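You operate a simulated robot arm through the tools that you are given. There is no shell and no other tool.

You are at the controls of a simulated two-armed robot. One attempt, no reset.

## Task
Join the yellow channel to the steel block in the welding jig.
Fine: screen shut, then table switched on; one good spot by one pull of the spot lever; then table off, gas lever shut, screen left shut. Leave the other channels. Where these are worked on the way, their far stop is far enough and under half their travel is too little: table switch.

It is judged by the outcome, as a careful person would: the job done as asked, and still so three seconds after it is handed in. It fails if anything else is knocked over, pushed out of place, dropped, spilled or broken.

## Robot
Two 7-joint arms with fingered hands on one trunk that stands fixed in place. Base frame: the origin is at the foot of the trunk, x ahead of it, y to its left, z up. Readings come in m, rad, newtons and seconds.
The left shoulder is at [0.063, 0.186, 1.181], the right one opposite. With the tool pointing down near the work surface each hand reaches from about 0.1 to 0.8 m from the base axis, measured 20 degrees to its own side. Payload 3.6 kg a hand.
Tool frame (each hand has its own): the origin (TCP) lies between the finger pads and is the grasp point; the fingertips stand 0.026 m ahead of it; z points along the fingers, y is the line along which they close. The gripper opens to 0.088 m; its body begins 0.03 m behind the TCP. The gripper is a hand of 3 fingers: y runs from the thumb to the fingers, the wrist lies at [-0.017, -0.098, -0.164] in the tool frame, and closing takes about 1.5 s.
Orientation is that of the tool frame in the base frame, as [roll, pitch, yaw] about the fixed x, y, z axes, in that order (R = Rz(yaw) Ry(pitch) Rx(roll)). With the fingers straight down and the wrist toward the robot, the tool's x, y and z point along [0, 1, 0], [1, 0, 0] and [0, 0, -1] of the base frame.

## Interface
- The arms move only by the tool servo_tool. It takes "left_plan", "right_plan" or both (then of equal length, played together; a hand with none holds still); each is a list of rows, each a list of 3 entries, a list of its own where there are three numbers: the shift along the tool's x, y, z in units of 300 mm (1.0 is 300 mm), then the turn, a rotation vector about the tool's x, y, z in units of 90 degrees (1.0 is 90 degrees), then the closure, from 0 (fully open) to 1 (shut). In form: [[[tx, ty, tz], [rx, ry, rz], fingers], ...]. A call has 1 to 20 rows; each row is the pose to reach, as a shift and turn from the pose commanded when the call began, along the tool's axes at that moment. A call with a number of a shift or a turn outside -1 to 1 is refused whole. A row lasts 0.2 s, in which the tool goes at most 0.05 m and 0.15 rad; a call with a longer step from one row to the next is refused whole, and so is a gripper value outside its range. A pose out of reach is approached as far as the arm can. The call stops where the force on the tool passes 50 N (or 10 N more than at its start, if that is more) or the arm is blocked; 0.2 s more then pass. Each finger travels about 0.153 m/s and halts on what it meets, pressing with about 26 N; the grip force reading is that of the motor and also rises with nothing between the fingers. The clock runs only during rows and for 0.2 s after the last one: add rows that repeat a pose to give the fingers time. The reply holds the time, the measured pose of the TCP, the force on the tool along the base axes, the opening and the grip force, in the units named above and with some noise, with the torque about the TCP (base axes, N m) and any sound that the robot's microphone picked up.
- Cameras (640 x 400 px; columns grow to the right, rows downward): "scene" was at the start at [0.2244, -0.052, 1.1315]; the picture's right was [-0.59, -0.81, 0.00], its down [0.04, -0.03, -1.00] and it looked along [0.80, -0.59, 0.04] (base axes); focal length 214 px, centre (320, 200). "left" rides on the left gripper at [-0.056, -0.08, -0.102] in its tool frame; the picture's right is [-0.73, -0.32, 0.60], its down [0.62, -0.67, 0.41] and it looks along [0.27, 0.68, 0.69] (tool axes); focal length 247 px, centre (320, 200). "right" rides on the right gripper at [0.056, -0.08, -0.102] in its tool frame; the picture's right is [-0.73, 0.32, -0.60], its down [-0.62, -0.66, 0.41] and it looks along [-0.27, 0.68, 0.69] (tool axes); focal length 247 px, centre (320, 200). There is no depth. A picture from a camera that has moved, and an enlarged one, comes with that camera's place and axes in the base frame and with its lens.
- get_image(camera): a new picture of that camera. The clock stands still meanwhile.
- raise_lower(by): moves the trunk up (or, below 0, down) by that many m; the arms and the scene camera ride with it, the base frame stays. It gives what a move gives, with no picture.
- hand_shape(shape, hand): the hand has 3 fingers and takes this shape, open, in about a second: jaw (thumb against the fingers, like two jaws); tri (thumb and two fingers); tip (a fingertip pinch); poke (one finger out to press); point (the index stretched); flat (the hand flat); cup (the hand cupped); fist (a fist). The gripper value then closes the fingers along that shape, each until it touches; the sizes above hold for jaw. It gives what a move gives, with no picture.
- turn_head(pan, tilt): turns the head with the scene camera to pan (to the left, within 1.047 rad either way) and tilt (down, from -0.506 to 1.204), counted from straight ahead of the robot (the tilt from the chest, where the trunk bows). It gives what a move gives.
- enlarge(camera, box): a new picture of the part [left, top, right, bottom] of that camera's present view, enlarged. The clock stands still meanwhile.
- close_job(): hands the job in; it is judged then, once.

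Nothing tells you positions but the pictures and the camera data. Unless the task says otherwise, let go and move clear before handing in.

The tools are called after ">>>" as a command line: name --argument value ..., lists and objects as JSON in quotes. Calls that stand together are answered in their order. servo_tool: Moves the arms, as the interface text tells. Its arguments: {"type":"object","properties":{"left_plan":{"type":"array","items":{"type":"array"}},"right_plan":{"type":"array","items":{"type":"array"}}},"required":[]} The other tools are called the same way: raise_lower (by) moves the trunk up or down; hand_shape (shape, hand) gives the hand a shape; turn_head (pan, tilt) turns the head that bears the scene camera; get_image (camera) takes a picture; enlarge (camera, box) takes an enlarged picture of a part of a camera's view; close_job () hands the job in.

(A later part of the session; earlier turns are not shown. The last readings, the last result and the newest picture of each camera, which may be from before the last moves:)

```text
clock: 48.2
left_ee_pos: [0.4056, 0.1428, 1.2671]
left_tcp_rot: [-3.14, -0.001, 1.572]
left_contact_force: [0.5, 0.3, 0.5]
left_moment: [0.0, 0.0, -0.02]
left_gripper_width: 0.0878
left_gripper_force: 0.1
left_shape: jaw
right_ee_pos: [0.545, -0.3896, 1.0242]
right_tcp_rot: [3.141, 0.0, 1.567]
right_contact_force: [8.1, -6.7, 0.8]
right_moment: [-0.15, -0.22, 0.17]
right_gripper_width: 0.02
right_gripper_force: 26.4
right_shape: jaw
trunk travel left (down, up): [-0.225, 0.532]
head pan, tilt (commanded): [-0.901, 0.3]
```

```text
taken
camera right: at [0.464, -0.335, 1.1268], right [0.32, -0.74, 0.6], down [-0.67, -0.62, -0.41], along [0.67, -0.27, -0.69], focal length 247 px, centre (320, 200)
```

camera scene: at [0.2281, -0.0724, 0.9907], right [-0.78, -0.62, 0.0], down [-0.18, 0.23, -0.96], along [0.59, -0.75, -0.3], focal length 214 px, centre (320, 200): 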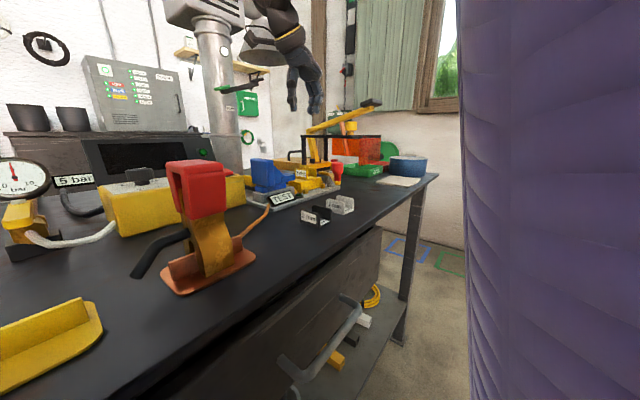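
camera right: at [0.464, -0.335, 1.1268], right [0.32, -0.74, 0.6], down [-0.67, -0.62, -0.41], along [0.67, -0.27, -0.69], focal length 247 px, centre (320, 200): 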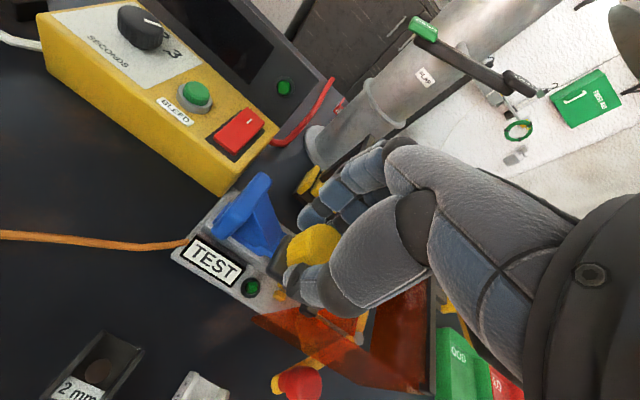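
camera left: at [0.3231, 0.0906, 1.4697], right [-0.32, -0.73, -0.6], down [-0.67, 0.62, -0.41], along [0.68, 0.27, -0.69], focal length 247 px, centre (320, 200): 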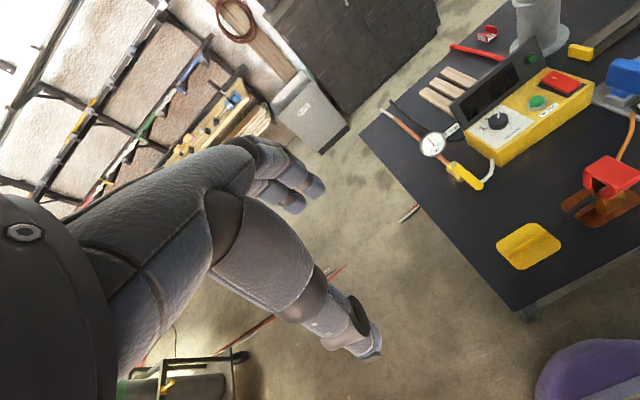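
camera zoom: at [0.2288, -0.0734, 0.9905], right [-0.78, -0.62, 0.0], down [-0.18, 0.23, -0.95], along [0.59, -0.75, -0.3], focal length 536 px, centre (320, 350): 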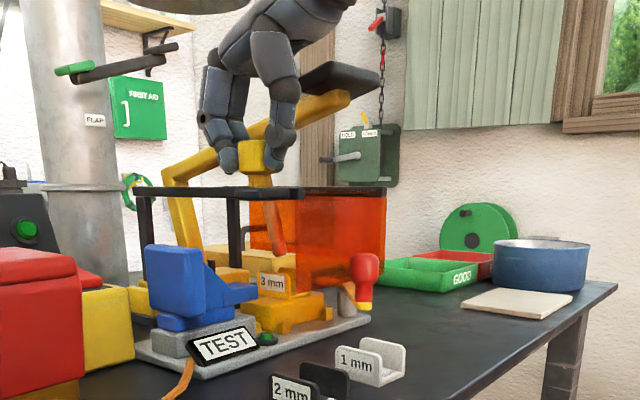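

There is now a 7 N reaction, which may be the stop. I'll push a few millimetres more and zoom to confirm.

>>> servo_tool --right_plan '[[[0.01, 0, 0], [0, 0, 0], 0.9], [[0.02, 0, 0], [0, 0, 0], 0.9]]'

>>> enlarge --camera "scene" --box '[260, 120, 360, 200]'

>>> enlarge --camera "right" --box '[220, 100, 400, 260]'

```text
clock: 48.8
left_ee_pos: [0.4051, 0.1406, 1.2681]
left_tcp_rot: [-3.139, -0.002, 1.571]
left_contact_force: [-0.6, 0.1, -0.3]
left_moment: [0.02, 0.0, 0.02]
left_gripper_width: 0.0879
left_gripper_force: 0.1
left_shape: jaw
right_ee_pos: [0.5452, -0.387, 1.0241]
right_tcp_rot: [-3.142, 0.001, 1.564]
right_contact_force: [7.6, -22.2, 5.4]
right_moment: [-0.46, -0.24, 0.0]
right_gripper_width: 0.0199
right_gripper_force: 25.9
right_shape: jaw
trunk travel left (down, up): [-0.225, 0.532]
head pan, tilt (commanded): [-0.901, 0.3]
```

```text
5.00 times, centred on (310, 160) of scene
camera zoom: at [0.2285, -0.0749, 0.9905], right [-0.78, -0.62, 0.0], down [-0.18, 0.23, -0.95], along [0.59, -0.75, -0.3], focal length 1072 px, centre (370, 400)
```

zoom: 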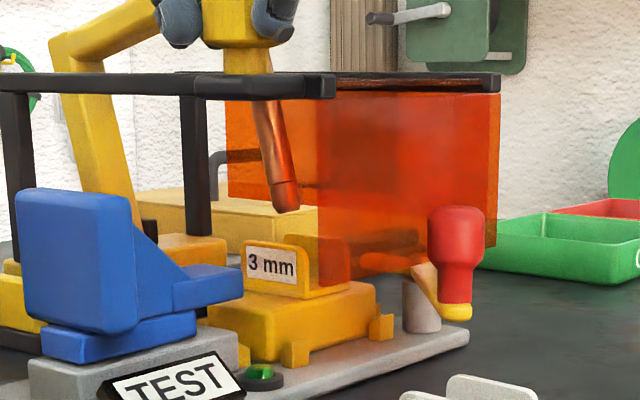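

```text
2.50 times, centred on (310, 180) of right
camera zoom: at [0.4644, -0.3325, 1.1264], right [0.31, -0.74, 0.6], down [-0.67, -0.62, -0.41], along [0.67, -0.27, -0.69], focal length 617 px, centre (345, 250)
```

zoom: 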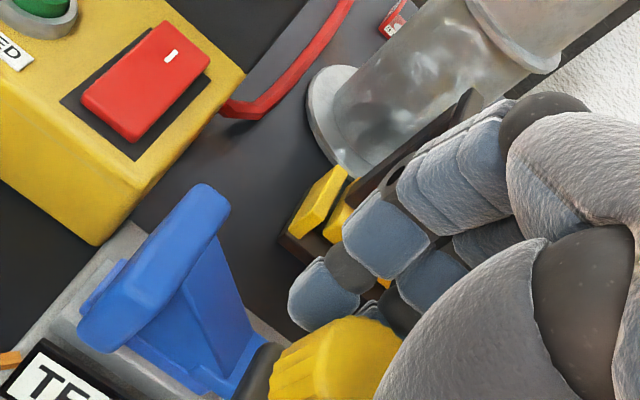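

The carriage base is against the yellow stop with 22 N of push, so the screen is shut. I'll let go of the knob and rise.

>>> servo_tool --right_plan '[[[0, 0, 0], [0, 0, 0], 0.6], [[0, 0, 0], [0, 0, 0], 0.4], [[0, 0, 0], [0, 0, 0], 0.25], [[0, 0, 0], [0, 0, 0], 0.2], [[0, 0, -0.05], [0, 0, 0], 0.2], [[0, 0, -0.15], [0, 0, 0], 0.2], [[0, 0, -0.3], [0, 0, 0], 0.2], [[0, 0, -0.42], [0, 0, 0], 0.2]]'

>>> get_image --camera "right"

>>> enlarge --camera "scene" --box '[220, 80, 380, 220]'

```text
clock: 50.6
left_ee_pos: [0.404, 0.1436, 1.2678]
left_tcp_rot: [3.141, 0.0, 1.569]
left_contact_force: [0.2, 0.0, -0.3]
left_moment: [0.0, 0.02, 0.02]
left_gripper_width: 0.0877
left_gripper_force: 0.0
left_shape: jaw
right_ee_pos: [0.5407, -0.3811, 1.1544]
right_tcp_rot: [-3.14, 0.0, 1.567]
right_contact_force: [0.4, -0.1, 0.0]
right_moment: [-0.01, 0.02, -0.01]
right_gripper_width: 0.0703
right_gripper_force: 0.1
right_shape: jaw
trunk travel left (down, up): [-0.225, 0.532]
head pan, tilt (commanded): [-0.901, 0.3]
```

```text
taken
camera right: at [0.4614, -0.327, 1.2558], right [0.32, -0.74, 0.6], down [-0.67, -0.62, -0.41], along [0.67, -0.27, -0.69], focal length 247 px, centre (320, 200)
```

right: 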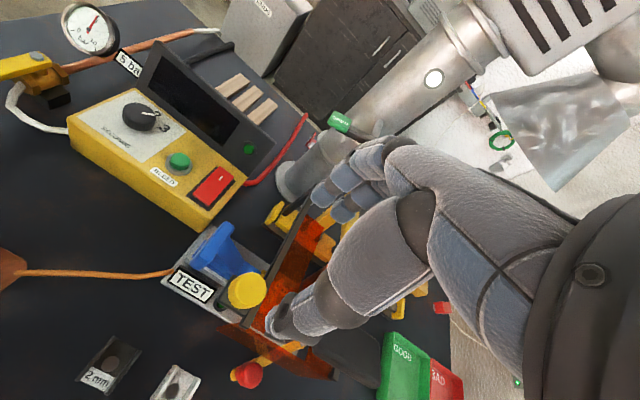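

```text
2.86 times, centred on (300, 150) of scene
camera zoom: at [0.228, -0.0723, 0.9908], right [-0.78, -0.62, 0.0], down [-0.18, 0.23, -0.96], along [0.59, -0.75, -0.3], focal length 613 px, centre (377, 343)
```

zoom: 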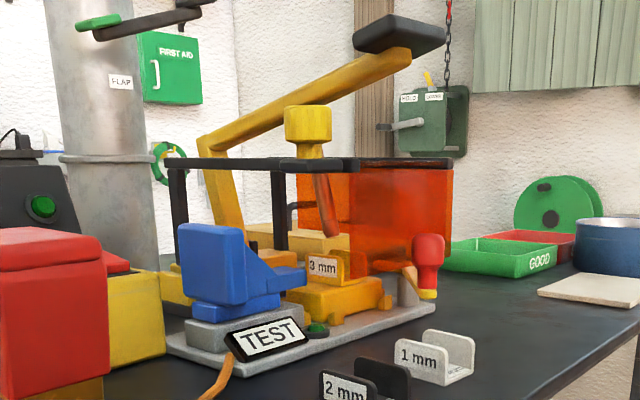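

The screen stays shut after release. Now I'll study the red rocker, which I take to be the table switch, to see which end is raised.

>>> enlarge --camera "right" --box '[160, 120, 270, 220]'

>>> turn_head --pan -0.5 --tilt 0.35

>>> get_image --camera "scene"

>>> enlarge --camera "scene" --box '[240, 100, 400, 200]'

```text
4.00 times, centred on (215, 170) of right
camera zoom: at [0.4614, -0.327, 1.2558], right [0.32, -0.74, 0.6], down [-0.67, -0.62, -0.41], along [0.67, -0.27, -0.69], focal length 988 px, centre (740, 320)
```

zoom: 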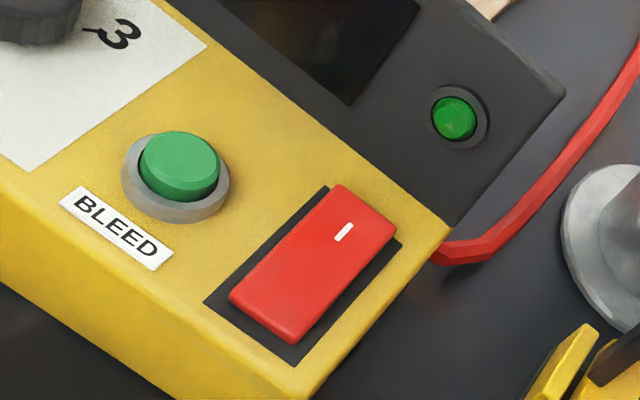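

```text
clock: 51.4
left_ee_pos: [0.4056, 0.1443, 1.2682]
left_tcp_rot: [3.14, -0.001, 1.571]
left_contact_force: [-0.3, -0.1, 0.0]
left_moment: [0.03, 0.02, -0.03]
left_gripper_width: 0.0879
left_gripper_force: 0.0
left_shape: jaw
right_ee_pos: [0.5419, -0.3832, 1.1519]
right_tcp_rot: [3.14, -0.001, 1.567]
right_contact_force: [-0.8, 0.6, -1.1]
right_moment: [0.01, 0.0, 0.01]
right_gripper_width: 0.0702
right_gripper_force: 0.1
right_shape: jaw
trunk travel left (down, up): [-0.225, 0.532]
head pan, tilt (commanded): [-0.499, 0.351]
```

```text
taken
camera scene: at [0.2518, -0.0439, 0.986], right [-0.48, -0.88, 0.0], down [-0.3, 0.16, -0.94], along [0.82, -0.45, -0.34], focal length 214 px, centre (320, 200)
```

scene: 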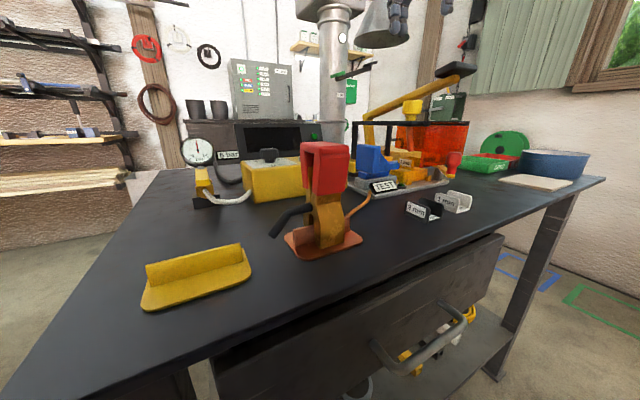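

```text
4.00 times, centred on (320, 150) of scene
camera zoom: at [0.2518, -0.0439, 0.986], right [-0.48, -0.88, 0.0], down [-0.3, 0.16, -0.94], along [0.82, -0.45, -0.34], focal length 858 px, centre (320, 400)
```

zoom: 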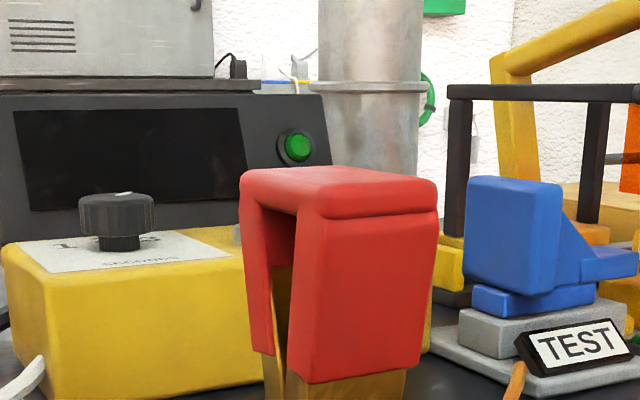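

The rocker slab runs from x 0.648 to 0.708 at y about -0.297. Its "|" end, the far one, is raised, so it is off and the far end must be pressed. I'll close the right fingers and bring them above that far end.

>>> servo_tool --right_plan '[[[0.1, 0, 0], [0, 0, 0], 0.4], [[0.2, 0, 0], [0, 0, 0], 0.6], [[0.297, 0, 0], [0, 0, 0], 0.8], [[0.297, 0.107, 0.08], [0, 0, 0], 1.0], [[0.297, 0.214, 0.16], [0, 0, 0], 1.0], [[0.297, 0.321, 0.24], [0, 0, 0], 1.0], [[0.297, 0.428, 0.32], [0, 0, 0], 1.0], [[0.297, 0.537, 0.4], [0, 0, 0], 1.0], [[0.297, 0.537, 0.4], [0, 0, 0], 1.0]]'

>>> get_image --camera "right"

>>> turn_head --pan -0.6 --tilt 0.2

>>> get_image --camera "scene"

```text
clock: 53.4
left_ee_pos: [0.4036, 0.1436, 1.2687]
left_tcp_rot: [3.141, 0.0, 1.57]
left_contact_force: [-0.5, 0.3, -0.2]
left_moment: [-0.01, -0.02, 0.01]
left_gripper_width: 0.0878
left_gripper_force: 0.0
left_shape: jaw
right_ee_pos: [0.7047, -0.294, 1.0322]
right_tcp_rot: [3.141, 0.001, 1.565]
right_contact_force: [0.0, 0.0, 0.0]
right_moment: [0.03, -0.01, -0.01]
right_gripper_width: 0.0
right_gripper_force: 26.5
right_shape: jaw
trunk travel left (down, up): [-0.225, 0.532]
head pan, tilt (commanded): [-0.499, 0.351]
```

```text
taken
camera right: at [0.6242, -0.2386, 1.1339], right [0.32, -0.74, 0.6], down [-0.67, -0.62, -0.41], along [0.67, -0.27, -0.69], focal length 247 px, centre (320, 200)
```

right: 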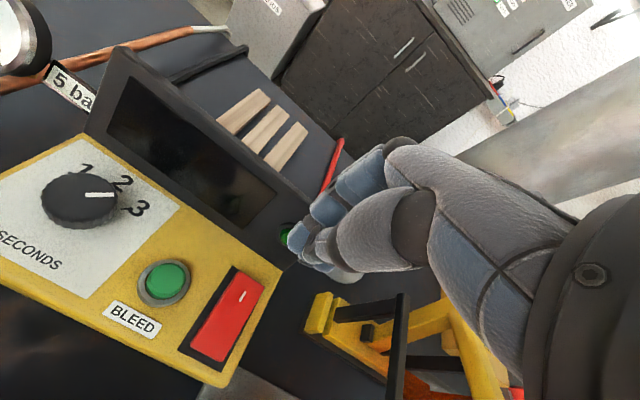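

```text
clock: 54.1
left_ee_pos: [0.4038, 0.1449, 1.2671]
left_tcp_rot: [3.142, 0.001, 1.57]
left_contact_force: [0.0, -0.6, -0.2]
left_moment: [0.03, -0.01, 0.0]
left_gripper_width: 0.0876
left_gripper_force: 0.0
left_shape: jaw
right_ee_pos: [0.7056, -0.2941, 1.0318]
right_tcp_rot: [-3.141, -0.003, 1.566]
right_contact_force: [0.0, 0.3, 0.5]
right_moment: [-0.01, -0.03, -0.02]
right_gripper_width: 0.0001
right_gripper_force: 25.8
right_shape: jaw
trunk travel left (down, up): [-0.225, 0.532]
head pan, tilt (commanded): [-0.6, 0.201]
```

```text
taken
camera scene: at [0.247, -0.0519, 0.9999], right [-0.56, -0.83, 0.0], down [-0.17, 0.11, -0.98], along [0.81, -0.55, -0.2], focal length 214 px, centre (320, 200)
```

scene: 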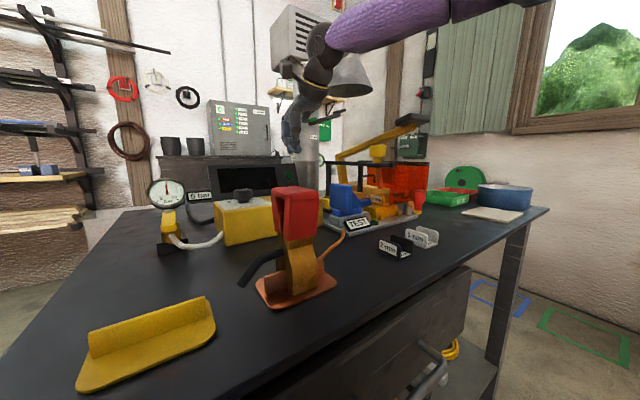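

This view shows the timer knob clearly. I'll zoom on it to confirm it points at 3, and on the rocker to check the press point.

>>> enlarge --camera "right" --box '[0, 130, 200, 290]'

>>> enlarge --camera "right" --box '[170, 200, 370, 360]'

>>> enlarge --camera "scene" --box '[200, 60, 400, 260]'

```text
2.50 times, centred on (100, 210) of right
camera zoom: at [0.6247, -0.239, 1.1335], right [0.32, -0.74, 0.6], down [-0.67, -0.62, -0.41], along [0.67, -0.27, -0.69], focal length 617 px, centre (870, 175)
```

zoom: 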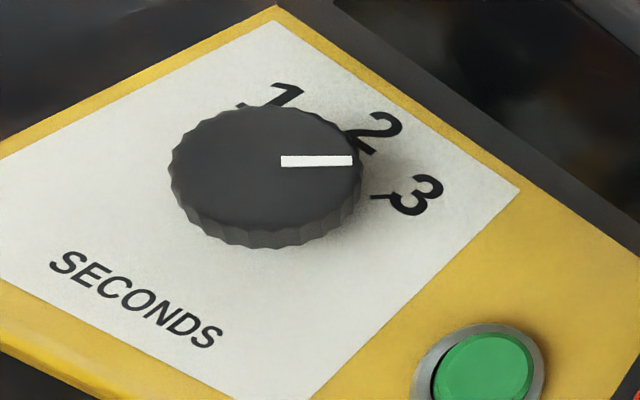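

```text
2.50 times, centred on (270, 280) of right
camera zoom: at [0.6247, -0.239, 1.1335], right [0.32, -0.74, 0.6], down [-0.67, -0.62, -0.41], along [0.67, -0.27, -0.69], focal length 617 px, centre (445, 0)
```

zoom: 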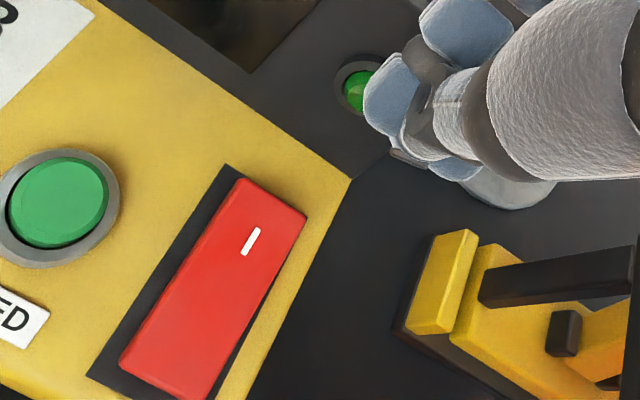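

```text
2.00 times, centred on (300, 160) of scene
camera zoom: at [0.247, -0.0519, 0.9999], right [-0.56, -0.83, 0.0], down [-0.17, 0.11, -0.98], along [0.81, -0.55, -0.2], focal length 429 px, centre (360, 280)
```

zoom: 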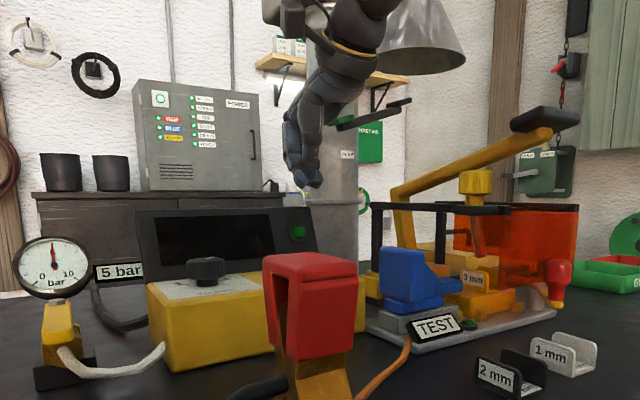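

The timer pointer is exactly at 3, matching the 3 mm channel. I'll check the stop gap once more and lower the fingertips to just above the far end of the rocker.

>>> enlarge --camera "right" --box '[290, 280, 370, 350]'

>>> servo_tool --right_plan '[[[-0.007, -0.03, 0.08], [0, 0, 0], 1.0], [[-0.007, -0.03, 0.16], [0, 0, 0], 1.0], [[-0.007, -0.03, 0.24], [0, 0, 0], 1.0], [[-0.007, -0.03, 0.265], [0, 0, 0], 1.0]]'

>>> enlarge --camera "right" --box '[210, 160, 370, 320]'

>>> enlarge --camera "left" --box '[440, 0, 640, 160]'

```text
5.71 times, centred on (330, 315) of right
camera zoom: at [0.6247, -0.239, 1.1335], right [0.32, -0.74, 0.6], down [-0.67, -0.62, -0.41], along [0.67, -0.27, -0.69], focal length 1411 px, centre (263, -457)
```

zoom: 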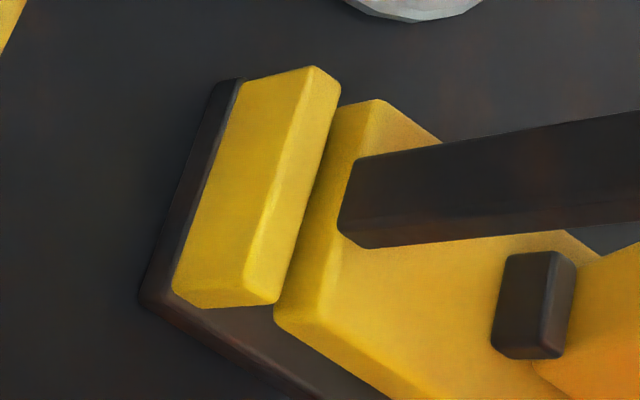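

```text
clock: 55.1
left_ee_pos: [0.4045, 0.1443, 1.2672]
left_tcp_rot: [3.142, 0.002, 1.572]
left_contact_force: [-0.1, -0.1, -0.1]
left_moment: [0.07, -0.05, 0.0]
left_gripper_width: 0.0878
left_gripper_force: 0.1
left_shape: jaw
right_ee_pos: [0.6945, -0.295, 0.9485]
right_tcp_rot: [3.141, -0.002, 1.569]
right_contact_force: [1.2, -0.4, 0.2]
right_moment: [-0.01, -0.02, 0.0]
right_gripper_width: 0.0
right_gripper_force: 26.0
right_shape: jaw
trunk travel left (down, up): [-0.225, 0.532]
head pan, tilt (commanded): [-0.6, 0.201]
```

```text
2.50 times, centred on (290, 240) of right
camera zoom: at [0.6146, -0.2397, 1.0517], right [0.32, -0.74, 0.6], down [-0.67, -0.62, -0.41], along [0.67, -0.27, -0.69], focal length 617 px, centre (395, 100)
```

zoom: 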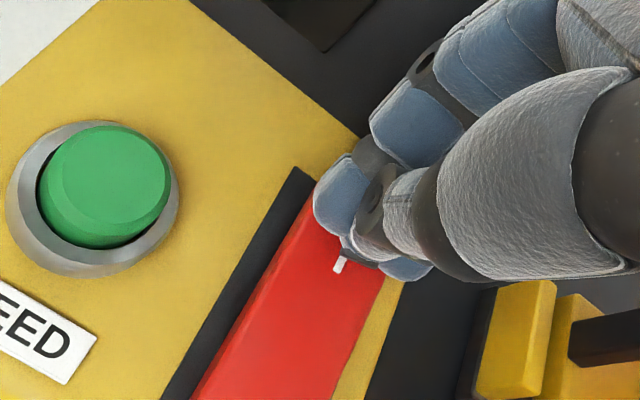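

```text
2.50 times, centred on (540, 80) of left
camera zoom: at [0.3242, 0.0886, 1.3695], right [-0.32, -0.73, -0.6], down [-0.67, 0.62, -0.41], along [0.68, 0.27, -0.69], focal length 617 px, centre (-230, 500)
```

zoom: 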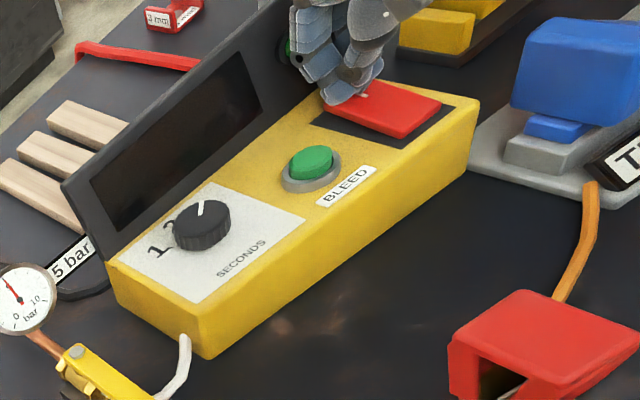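

The fingertips are just above the "|" end. I'll press down in small steps.

>>> servo_tool --right_plan '[[[0, 0, 0.01], [0, 0, 0], 1.0], [[0, 0, 0.02], [0, 0, 0], 1.0], [[0, 0, 0.03], [0, 0, 0], 1.0], [[0, 0, 0.04], [0, 0, 0], 1.0]]'

>>> enlarge --camera "left" --box '[500, 20, 640, 130]'

>>> enlarge --camera "right" --box '[210, 160, 370, 320]'

```text
clock: 56.1
left_ee_pos: [0.404, 0.1453, 1.2674]
left_tcp_rot: [3.141, 0.001, 1.571]
left_contact_force: [-0.2, 0.4, 0.3]
left_moment: [0.04, 0.02, -0.02]
left_gripper_width: 0.0877
left_gripper_force: 0.1
left_shape: jaw
right_ee_pos: [0.6953, -0.2964, 0.9425]
right_tcp_rot: [3.136, -0.001, 1.567]
right_contact_force: [1.4, -0.7, 10.8]
right_moment: [-0.01, -0.01, 0.03]
right_gripper_width: 0.0001
right_gripper_force: 26.3
right_shape: jaw
trunk travel left (down, up): [-0.225, 0.532]
head pan, tilt (commanded): [-0.6, 0.201]
```

```text
3.64 times, centred on (570, 75) of left
camera zoom: at [0.323, 0.089, 1.37], right [-0.32, -0.73, -0.6], down [-0.66, 0.62, -0.41], along [0.68, 0.27, -0.69], focal length 898 px, centre (-589, 654)
```

zoom: 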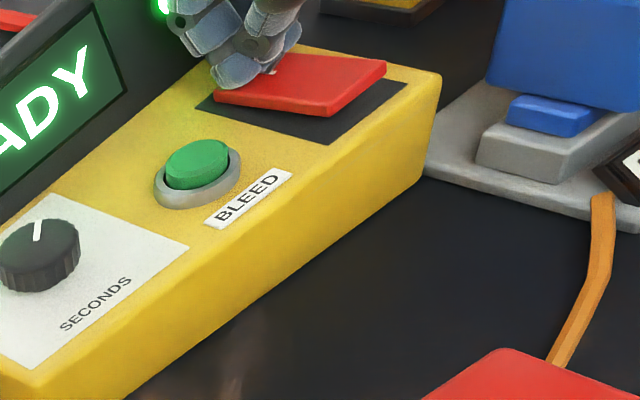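

```text
2.50 times, centred on (290, 240) of right
camera zoom: at [0.615, -0.2407, 1.0453], right [0.31, -0.74, 0.6], down [-0.67, -0.62, -0.42], along [0.68, -0.27, -0.68], focal length 617 px, centre (395, 100)
```

zoom: 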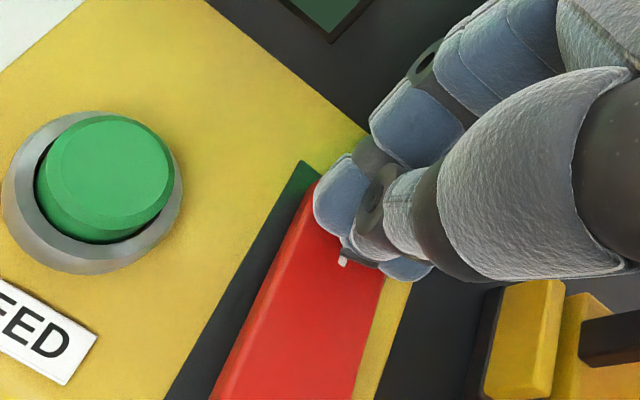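

The display now shows green READY and the lamp is lit. I'll press slightly further to be sure the rocker is at its stop, then lift off.

>>> servo_tool --right_plan '[[[0, 0, 0.006], [0, 0, 0], 1.0], [[0, 0, 0.012], [0, 0, 0], 1.0]]'

>>> servo_tool --right_plan '[[[0, 0, -0.05], [0, 0, 0], 1.0], [[0, 0, -0.15], [0, 0, 0], 1.0], [[0, 0, -0.28], [0, 0, 0], 1.0], [[0, 0, -0.4], [0, 0, 0], 0.9]]'

>>> get_image --camera "right"

>>> enlarge --camera "left" --box '[440, 20, 640, 160]'

```text
clock: 56.7
left_ee_pos: [0.4013, 0.1445, 1.2688]
left_tcp_rot: [3.14, 0.0, 1.569]
left_contact_force: [0.7, -0.6, 0.0]
left_moment: [-0.01, -0.04, -0.01]
left_gripper_width: 0.0877
left_gripper_force: 0.1
left_shape: jaw
right_ee_pos: [0.6952, -0.2954, 0.943]
right_tcp_rot: [3.131, -0.002, 1.567]
right_contact_force: [2.5, -4.8, 27.4]
right_moment: [-0.11, 0.02, 0.03]
right_gripper_width: 0.0
right_gripper_force: 25.5
right_shape: jaw
trunk travel left (down, up): [-0.225, 0.532]
head pan, tilt (commanded): [-0.6, 0.201]
```

```text
clock: 57.7
left_ee_pos: [0.4042, 0.1433, 1.2677]
left_tcp_rot: [-3.14, 0.0, 1.571]
left_contact_force: [0.8, -0.5, 0.3]
left_moment: [-0.01, -0.05, 0.01]
left_gripper_width: 0.0879
left_gripper_force: 0.1
left_shape: jaw
right_ee_pos: [0.6967, -0.299, 1.0556]
right_tcp_rot: [-3.141, -0.001, 1.568]
right_contact_force: [-0.2, 0.1, 0.9]
right_moment: [-0.06, 0.01, 0.02]
right_gripper_width: 0.0079
right_gripper_force: 0.1
right_shape: jaw
trunk travel left (down, up): [-0.225, 0.532]
head pan, tilt (commanded): [-0.6, 0.201]
```

```text
taken
camera right: at [0.6159, -0.2442, 1.1589], right [0.32, -0.74, 0.6], down [-0.67, -0.62, -0.41], along [0.67, -0.27, -0.69], focal length 247 px, centre (320, 200)
```

right: 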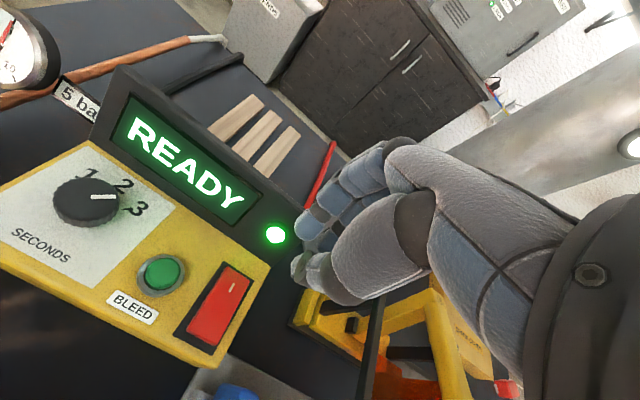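

```text
2.86 times, centred on (540, 90) of left
camera zoom: at [0.3236, 0.0889, 1.3696], right [-0.32, -0.73, -0.6], down [-0.67, 0.62, -0.41], along [0.68, 0.27, -0.69], focal length 706 px, centre (-309, 514)
```

zoom: 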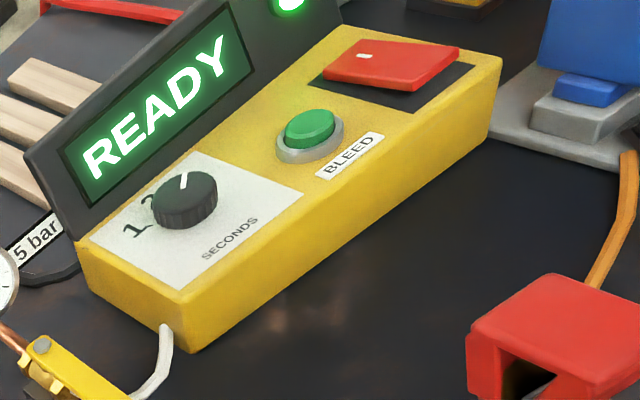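

Table is on (READY). Next is the spot lever; I'll draw the right hand back and up to look at its black handle.

>>> servo_tool --right_plan '[[[0, -0.122, -0.07], [0, 0, 0], 0.9], [[0, -0.244, -0.14], [0, 0, 0], 0.9], [[-0.03, -0.366, -0.21], [0, 0, 0], 0.9], [[-0.06, -0.488, -0.28], [0, 0, 0], 0.9], [[-0.1, -0.61, -0.35], [0, 0, 0], 0.9], [[-0.13, -0.732, -0.42], [0, 0, 0], 0.9], [[-0.166, -0.857, -0.483], [0, 0, 0], 0.9]]'

>>> get_image --camera "right"

>>> turn_head --pan -0.75 --tilt 0.1

>>> enlarge --camera "scene" --box '[200, 60, 440, 260]'

```text
clock: 59.3
left_ee_pos: [0.4049, 0.1436, 1.268]
left_tcp_rot: [3.141, 0.0, 1.571]
left_contact_force: [-0.3, -0.4, 0.1]
left_moment: [0.01, -0.02, -0.03]
left_gripper_width: 0.0878
left_gripper_force: 0.0
left_shape: jaw
right_ee_pos: [0.4346, -0.3461, 1.1988]
right_tcp_rot: [3.141, 0.0, 1.569]
right_contact_force: [0.3, -0.1, -0.8]
right_moment: [0.0, 0.02, 0.02]
right_gripper_width: 0.0086
right_gripper_force: 0.1
right_shape: jaw
trunk travel left (down, up): [-0.225, 0.532]
head pan, tilt (commanded): [-0.6, 0.201]
```

```text
taken
camera right: at [0.3544, -0.2903, 1.3022], right [0.32, -0.74, 0.6], down [-0.67, -0.62, -0.41], along [0.68, -0.27, -0.69], focal length 247 px, centre (320, 200)
```

right: 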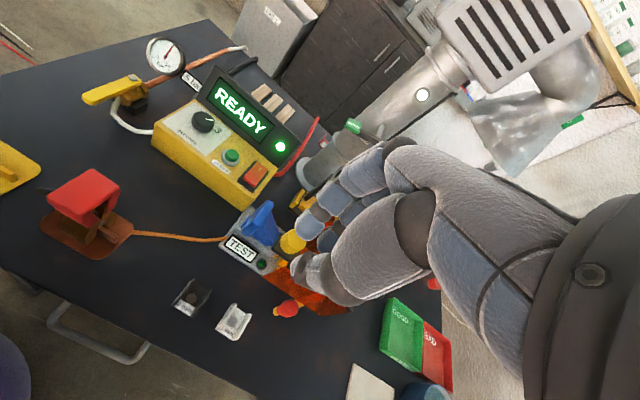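

```text
clock: 60.0
left_ee_pos: [0.4047, 0.1434, 1.2678]
left_tcp_rot: [3.142, 0.0, 1.571]
left_contact_force: [0.3, 0.6, 0.2]
left_moment: [-0.01, 0.0, -0.03]
left_gripper_width: 0.0877
left_gripper_force: 0.1
left_shape: jaw
right_ee_pos: [0.4367, -0.3451, 1.1992]
right_tcp_rot: [3.14, -0.001, 1.567]
right_contact_force: [0.8, -0.4, -0.1]
right_moment: [0.0, 0.02, -0.01]
right_gripper_width: 0.0086
right_gripper_force: 0.1
right_shape: jaw
trunk travel left (down, up): [-0.225, 0.532]
head pan, tilt (commanded): [-0.75, 0.099]
```

```text
2.00 times, centred on (320, 160) of scene
camera zoom: at [0.2374, -0.0621, 1.0094], right [-0.68, -0.73, 0.0], down [-0.07, 0.07, -0.99], along [0.73, -0.68, -0.1], focal length 429 px, centre (320, 280)
```

zoom: 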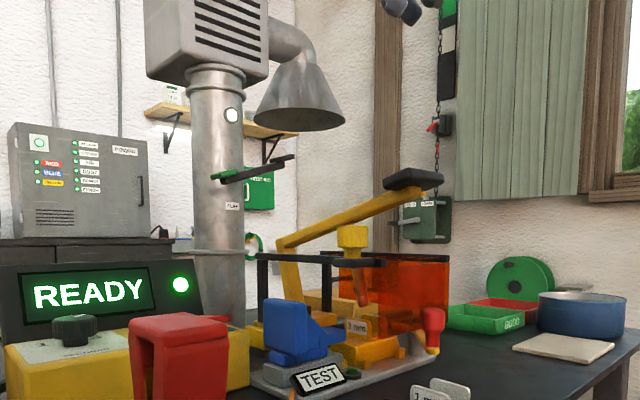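

The handle's centre is near (0.537, -0.49, 1.075) and the lever pivots low at the rail, so it swings down and toward the robot. I'll bring the closed fingertips above the handle.

>>> servo_tool --right_plan '[[[-0.1, 0.06, 0.0], [0, 0, 0], 1.0], [[-0.2, 0.12, 0.02], [0, 0, 0], 1.0], [[-0.3, 0.19, 0.05], [0, 0, 0], 1.0], [[-0.4, 0.26, 0.08], [0, 0, 0], 1.0], [[-0.483, 0.328, 0.11], [0, 0, 0], 1.0], [[-0.483, 0.328, 0.11], [0, 0, 0], 1.0]]'

>>> get_image --camera "right"

>>> enlarge --camera "scene" --box '[280, 60, 440, 200]'

```text
clock: 61.4
left_ee_pos: [0.4045, 0.1436, 1.2675]
left_tcp_rot: [-3.141, 0.0, 1.571]
left_contact_force: [0.6, 0.4, 0.3]
left_moment: [-0.02, 0.01, 0.02]
left_gripper_width: 0.0878
left_gripper_force: 0.0
left_shape: jaw
right_ee_pos: [0.536, -0.4898, 1.1661]
right_tcp_rot: [3.141, 0.0, 1.568]
right_contact_force: [-0.6, 0.9, -0.3]
right_moment: [0.02, -0.02, 0.01]
right_gripper_width: 0.0
right_gripper_force: 26.1
right_shape: jaw
trunk travel left (down, up): [-0.225, 0.532]
head pan, tilt (commanded): [-0.75, 0.099]
```

```text
taken
camera right: at [0.4559, -0.4341, 1.2683], right [0.32, -0.74, 0.6], down [-0.67, -0.62, -0.41], along [0.67, -0.27, -0.69], focal length 247 px, centre (320, 200)
```

right: 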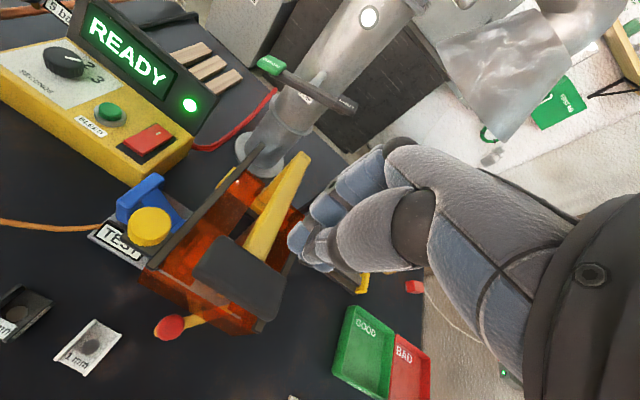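

```text
2.86 times, centred on (360, 130) of scene
camera zoom: at [0.2372, -0.062, 1.0095], right [-0.68, -0.73, 0.0], down [-0.07, 0.07, -1.0], along [0.73, -0.68, -0.1], focal length 613 px, centre (206, 400)
```

zoom: 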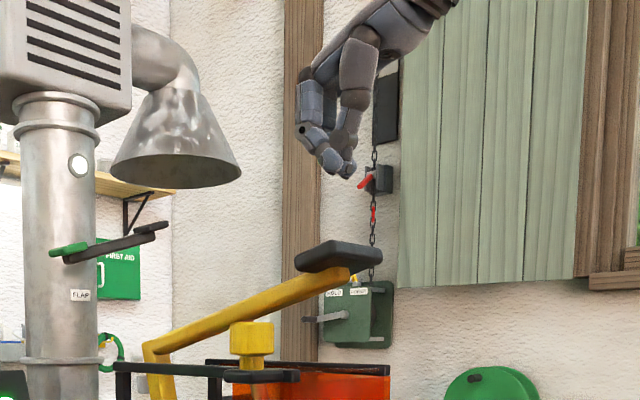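

>>> enlarge --camera "right" --box '[160, 190, 340, 350]'

```text
2.50 times, centred on (250, 270) of right
camera zoom: at [0.4559, -0.4341, 1.2683], right [0.32, -0.74, 0.6], down [-0.67, -0.62, -0.41], along [0.67, -0.27, -0.69], focal length 617 px, centre (495, 25)
```

zoom: 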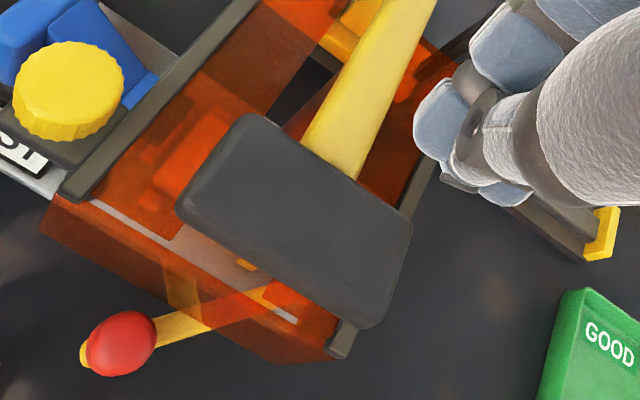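

The handle is a T-bar, 66 mm wide in y and 37 mm in x, centred near (0.525, -0.478) with its top at about z 1.085. I'll place the fingertips just above its centre.

>>> servo_tool --right_plan '[[[0.041, -0.03, 0.05], [0, 0, 0], 1.0], [[0.041, -0.03, 0.1], [0, 0, 0], 1.0], [[0.041, -0.03, 0.14], [0, 0, 0], 1.0], [[0.041, -0.03, 0.14], [0, 0, 0], 1.0]]'

>>> enlarge --camera "right" --box '[200, 180, 380, 340]'

>>> enlarge --camera "scene" --box '[280, 80, 440, 220]'

```text
clock: 62.4
left_ee_pos: [0.4049, 0.144, 1.2681]
left_tcp_rot: [3.141, 0.0, 1.571]
left_contact_force: [0.5, 0.5, 0.8]
left_moment: [-0.03, 0.01, 0.0]
left_gripper_width: 0.0879
left_gripper_force: 0.0
left_shape: jaw
right_ee_pos: [0.5273, -0.4776, 1.1248]
right_tcp_rot: [3.14, -0.001, 1.568]
right_contact_force: [-0.3, 0.2, 0.3]
right_moment: [-0.03, 0.03, -0.02]
right_gripper_width: 0.0
right_gripper_force: 26.1
right_shape: jaw
trunk travel left (down, up): [-0.225, 0.532]
head pan, tilt (commanded): [-0.75, 0.099]
```

```text
2.50 times, centred on (290, 260) of right
camera zoom: at [0.4468, -0.422, 1.2273], right [0.32, -0.74, 0.6], down [-0.67, -0.62, -0.41], along [0.67, -0.27, -0.69], focal length 617 px, centre (395, 50)
```

zoom: 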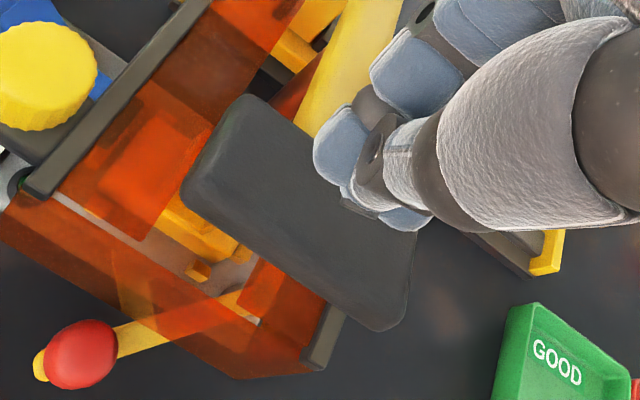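

```text
2.86 times, centred on (360, 150) of scene
camera zoom: at [0.2375, -0.062, 1.0094], right [-0.68, -0.73, 0.0], down [-0.07, 0.07, -0.99], along [0.73, -0.68, -0.1], focal length 613 px, centre (206, 343)
```

zoom: 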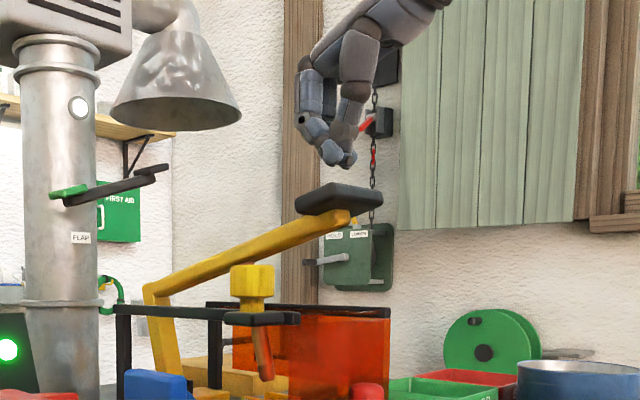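

I'll now make the single pull: press the handle down along its arc (down and toward me) until the electrode meets the channel.

>>> servo_tool --right_plan '[[[0, -0.01, 0.03], [0, 0, 0], 1.0], [[0, -0.02, 0.053], [0, 0, 0], 1.0], [[0, -0.05, 0.088], [0, 0, 0], 1.0], [[0, -0.078, 0.125], [0, 0, 0], 1.0], [[0, -0.105, 0.163], [0, 0, 0], 1.0], [[0, -0.129, 0.2023], [0, 0, 0], 1.0], [[0, -0.152, 0.2427], [0, 0, 0], 1.0], [[0, -0.173, 0.284], [0, 0, 0], 1.0]]'

>>> enlarge --camera "scene" --box '[200, 80, 440, 260]'

>>> get_image --camera "right"

```text
clock: 64.2
left_ee_pos: [0.4034, 0.146, 1.268]
left_tcp_rot: [3.141, 0.0, 1.57]
left_contact_force: [-0.6, 0.5, -0.2]
left_moment: [0.0, -0.01, 0.0]
left_gripper_width: 0.0877
left_gripper_force: 0.0
left_shape: jaw
right_ee_pos: [0.4751, -0.4788, 1.0446]
right_tcp_rot: [3.132, 0.003, 1.565]
right_contact_force: [6.5, -3.7, 20.5]
right_moment: [-0.05, -0.17, 0.0]
right_gripper_width: 0.0
right_gripper_force: 25.8
right_shape: jaw
trunk travel left (down, up): [-0.225, 0.532]
head pan, tilt (commanded): [-0.75, 0.099]
```

```text
2.22 times, centred on (320, 170) of scene
camera zoom: at [0.2369, -0.0611, 1.0099], right [-0.68, -0.73, 0.0], down [-0.07, 0.07, -1.0], along [0.73, -0.68, -0.1], focal length 477 px, centre (320, 267)
```

zoom: 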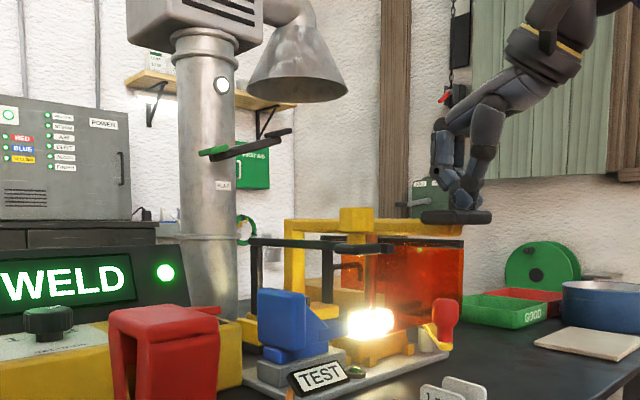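

```text
taken
camera right: at [0.3943, -0.4223, 1.1456], right [0.31, -0.74, 0.6], down [-0.66, -0.62, -0.42], along [0.68, -0.27, -0.68], focal length 247 px, centre (320, 200)
```

right: 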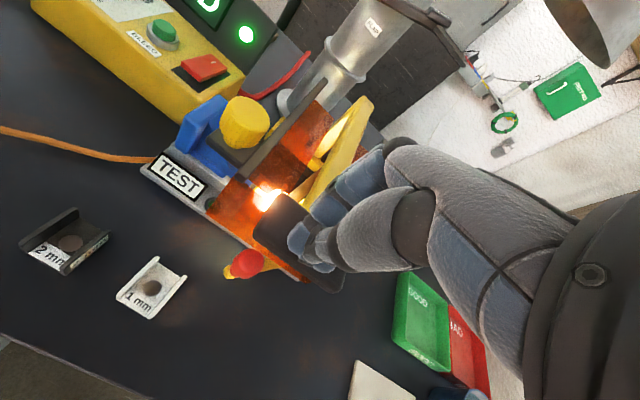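

The weld is running: the display shows WELD and the spot glows. I'll hold steady.

>>> servo_tool --right_plan '[[[0, 0, 0.003], [0, 0, 0], 1.0], [[0, 0, 0.003], [0, 0, 0], 1.0], [[0, 0, 0.003], [0, 0, 0], 1.0], [[0, 0, 0.003], [0, 0, 0], 1.0], [[0, 0, 0.003], [0, 0, 0], 1.0]]'

>>> enlarge --camera "scene" --box '[200, 80, 440, 260]'

```text
clock: 65.4
left_ee_pos: [0.4014, 0.1456, 1.2675]
left_tcp_rot: [3.141, 0.001, 1.572]
left_contact_force: [-0.9, -0.2, -0.1]
left_moment: [0.03, 0.0, -0.02]
left_gripper_width: 0.0876
left_gripper_force: 0.1
left_shape: jaw
right_ee_pos: [0.4754, -0.4779, 1.0431]
right_tcp_rot: [3.131, 0.0, 1.567]
right_contact_force: [7.1, -6.2, 30.1]
right_moment: [-0.18, -0.2, 0.02]
right_gripper_width: 0.0003
right_gripper_force: 26.4
right_shape: jaw
trunk travel left (down, up): [-0.225, 0.532]
head pan, tilt (commanded): [-0.75, 0.099]
```

```text
2.22 times, centred on (320, 170) of scene
camera zoom: at [0.2365, -0.0611, 1.0098], right [-0.68, -0.73, 0.0], down [-0.07, 0.07, -1.0], along [0.73, -0.68, -0.1], focal length 477 px, centre (320, 267)
```

zoom: 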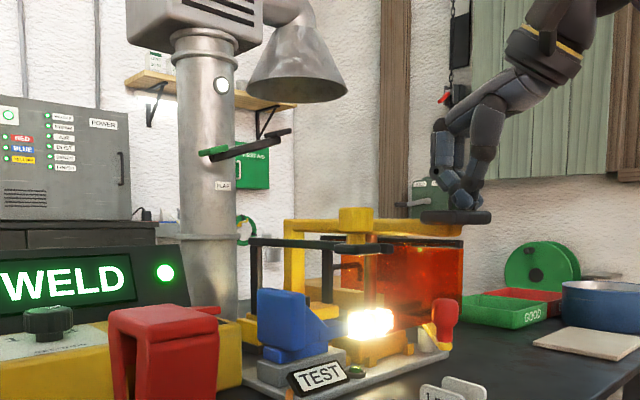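

>>> servo_tool --right_plan '[[[0, 0, 0], [0, 0, 0], 1.0], [[0, 0, 0], [0, 0, 0], 1.0], [[0, 0, 0], [0, 0, 0], 1.0], [[0, 0, 0], [0, 0, 0], 1.0], [[0, 0, 0], [0, 0, 0], 1.0]]'

>>> enlarge --camera "scene" --box '[200, 80, 440, 260]'

```text
clock: 66.6
left_ee_pos: [0.4034, 0.1452, 1.2686]
left_tcp_rot: [-3.141, 0.0, 1.571]
left_contact_force: [-0.1, -1.1, 0.8]
left_moment: [-0.01, -0.01, 0.01]
left_gripper_width: 0.0877
left_gripper_force: 0.0
left_shape: jaw
right_ee_pos: [0.4743, -0.4772, 1.0431]
right_tcp_rot: [3.131, 0.0, 1.567]
right_contact_force: [6.1, -4.6, 29.2]
right_moment: [-0.16, -0.1, -0.01]
right_gripper_width: 0.0
right_gripper_force: 26.0
right_shape: jaw
trunk travel left (down, up): [-0.225, 0.532]
head pan, tilt (commanded): [-0.75, 0.099]
```

```text
2.22 times, centred on (320, 170) of scene
camera zoom: at [0.2363, -0.0609, 1.0098], right [-0.68, -0.73, 0.0], down [-0.07, 0.07, -1.0], along [0.73, -0.68, -0.1], focal length 477 px, centre (320, 267)
```

zoom: 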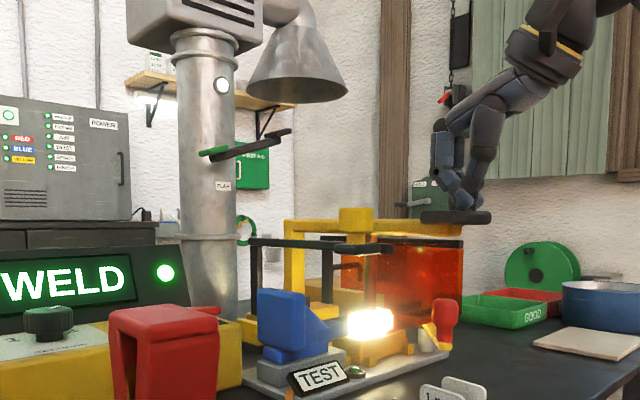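

>>> servo_tool --right_plan '[[[0, 0, 0], [0, 0, 0], 1.0], [[0, 0, 0], [0, 0, 0], 1.0]]'

>>> enlarge --camera "scene" --box '[200, 80, 440, 260]'

```text
clock: 67.2
left_ee_pos: [0.4033, 0.1445, 1.2684]
left_tcp_rot: [-3.141, 0.001, 1.571]
left_contact_force: [0.2, -0.1, -0.1]
left_moment: [0.04, -0.01, -0.01]
left_gripper_width: 0.0876
left_gripper_force: 0.1
left_shape: jaw
right_ee_pos: [0.4746, -0.4778, 1.0426]
right_tcp_rot: [3.132, 0.001, 1.567]
right_contact_force: [6.4, -4.0, 28.9]
right_moment: [-0.12, -0.14, 0.03]
right_gripper_width: 0.0
right_gripper_force: 26.4
right_shape: jaw
trunk travel left (down, up): [-0.225, 0.532]
head pan, tilt (commanded): [-0.75, 0.099]
```

```text
2.22 times, centred on (320, 170) of scene
camera zoom: at [0.2364, -0.0608, 1.0099], right [-0.68, -0.73, 0.0], down [-0.07, 0.07, -1.0], along [0.73, -0.68, -0.1], focal length 477 px, centre (320, 267)
```

zoom: 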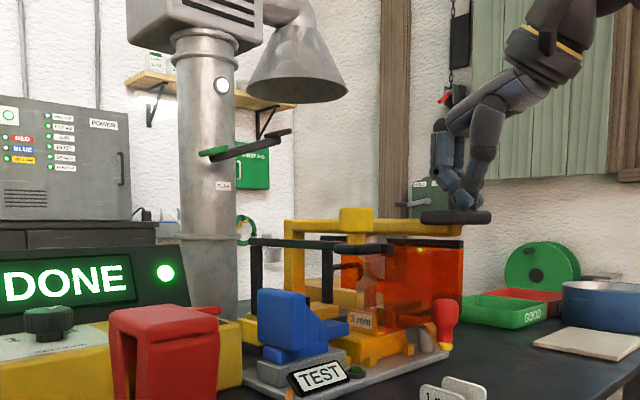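

The display shows DONE. I'll let the lever come up gently by reversing along its arc, then rise clear.

>>> servo_tool --right_plan '[[[0, 0.021, -0.0443], [0, 0, 0], 1.0], [[0, 0.044, -0.0847], [0, 0, 0], 1.0], [[0, 0.068, -0.124], [0, 0, 0], 1.0], [[0, 0.095, -0.162], [0, 0, 0], 1.0], [[0, 0.123, -0.199], [0, 0, 0], 1.0], [[0, 0.153, -0.234], [0, 0, 0], 1.0], [[0, 0.153, -0.3], [0, 0, 0], 1.0], [[0, 0.153, -0.42], [0, 0, 0], 1.0]]'

>>> enlarge --camera "scene" --box '[200, 80, 440, 260]'

>>> get_image --camera "right"

```text
clock: 69.0
left_ee_pos: [0.4047, 0.1448, 1.2674]
left_tcp_rot: [3.141, -0.001, 1.572]
left_contact_force: [-0.2, 0.2, 0.1]
left_moment: [0.01, -0.03, 0.01]
left_gripper_width: 0.0879
left_gripper_force: 0.1
left_shape: jaw
right_ee_pos: [0.5229, -0.4771, 1.1639]
right_tcp_rot: [-3.14, 0.0, 1.569]
right_contact_force: [-0.4, 0.4, -0.2]
right_moment: [0.0, 0.01, -0.02]
right_gripper_width: 0.0
right_gripper_force: 25.8
right_shape: jaw
trunk travel left (down, up): [-0.225, 0.532]
head pan, tilt (commanded): [-0.75, 0.099]
```

```text
2.22 times, centred on (320, 170) of scene
camera zoom: at [0.2374, -0.0617, 1.0094], right [-0.68, -0.73, 0.0], down [-0.07, 0.07, -1.0], along [0.73, -0.68, -0.1], focal length 477 px, centre (320, 267)
```

zoom: 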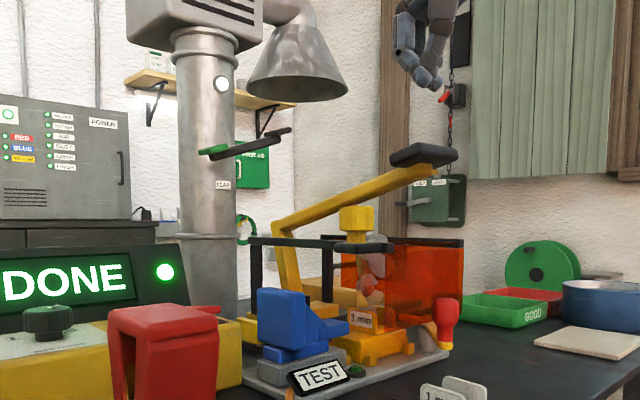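

```text
taken
camera right: at [0.4428, -0.4212, 1.2663], right [0.32, -0.74, 0.6], down [-0.67, -0.62, -0.41], along [0.67, -0.27, -0.69], focal length 247 px, centre (320, 200)
```

right: 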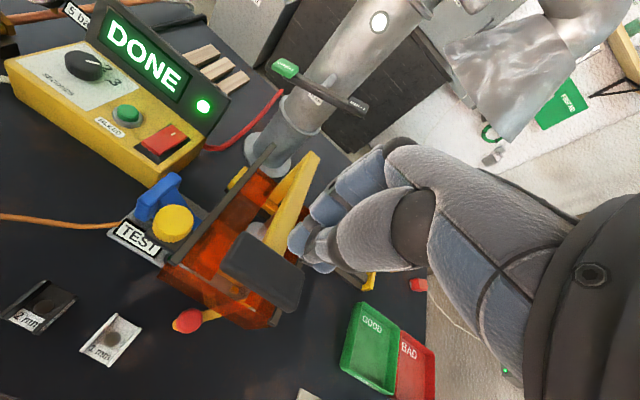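

The lever has returned and the weld is done. I'll inspect the channel and the seat of the screen.

>>> enlarge --camera "scene" --box '[290, 140, 380, 220]'

>>> enlarge --camera "right" --box '[130, 160, 320, 340]'

```text
5.00 times, centred on (335, 180) of scene
camera zoom: at [0.2374, -0.0617, 1.0094], right [-0.68, -0.73, 0.0], down [-0.07, 0.07, -1.0], along [0.73, -0.68, -0.1], focal length 1072 px, centre (245, 300)
```

zoom: 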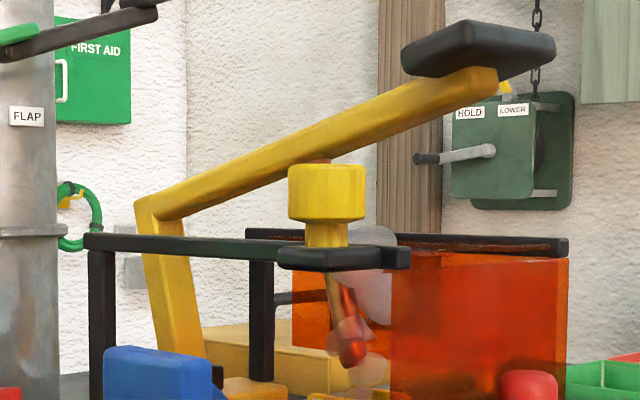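

```text
2.22 times, centred on (225, 250) of right
camera zoom: at [0.4428, -0.4212, 1.2663], right [0.32, -0.74, 0.6], down [-0.67, -0.62, -0.41], along [0.67, -0.27, -0.69], focal length 549 px, centre (531, 89)
```

zoom: 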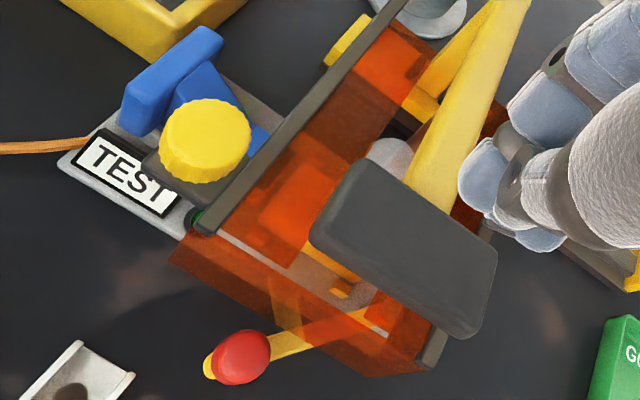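

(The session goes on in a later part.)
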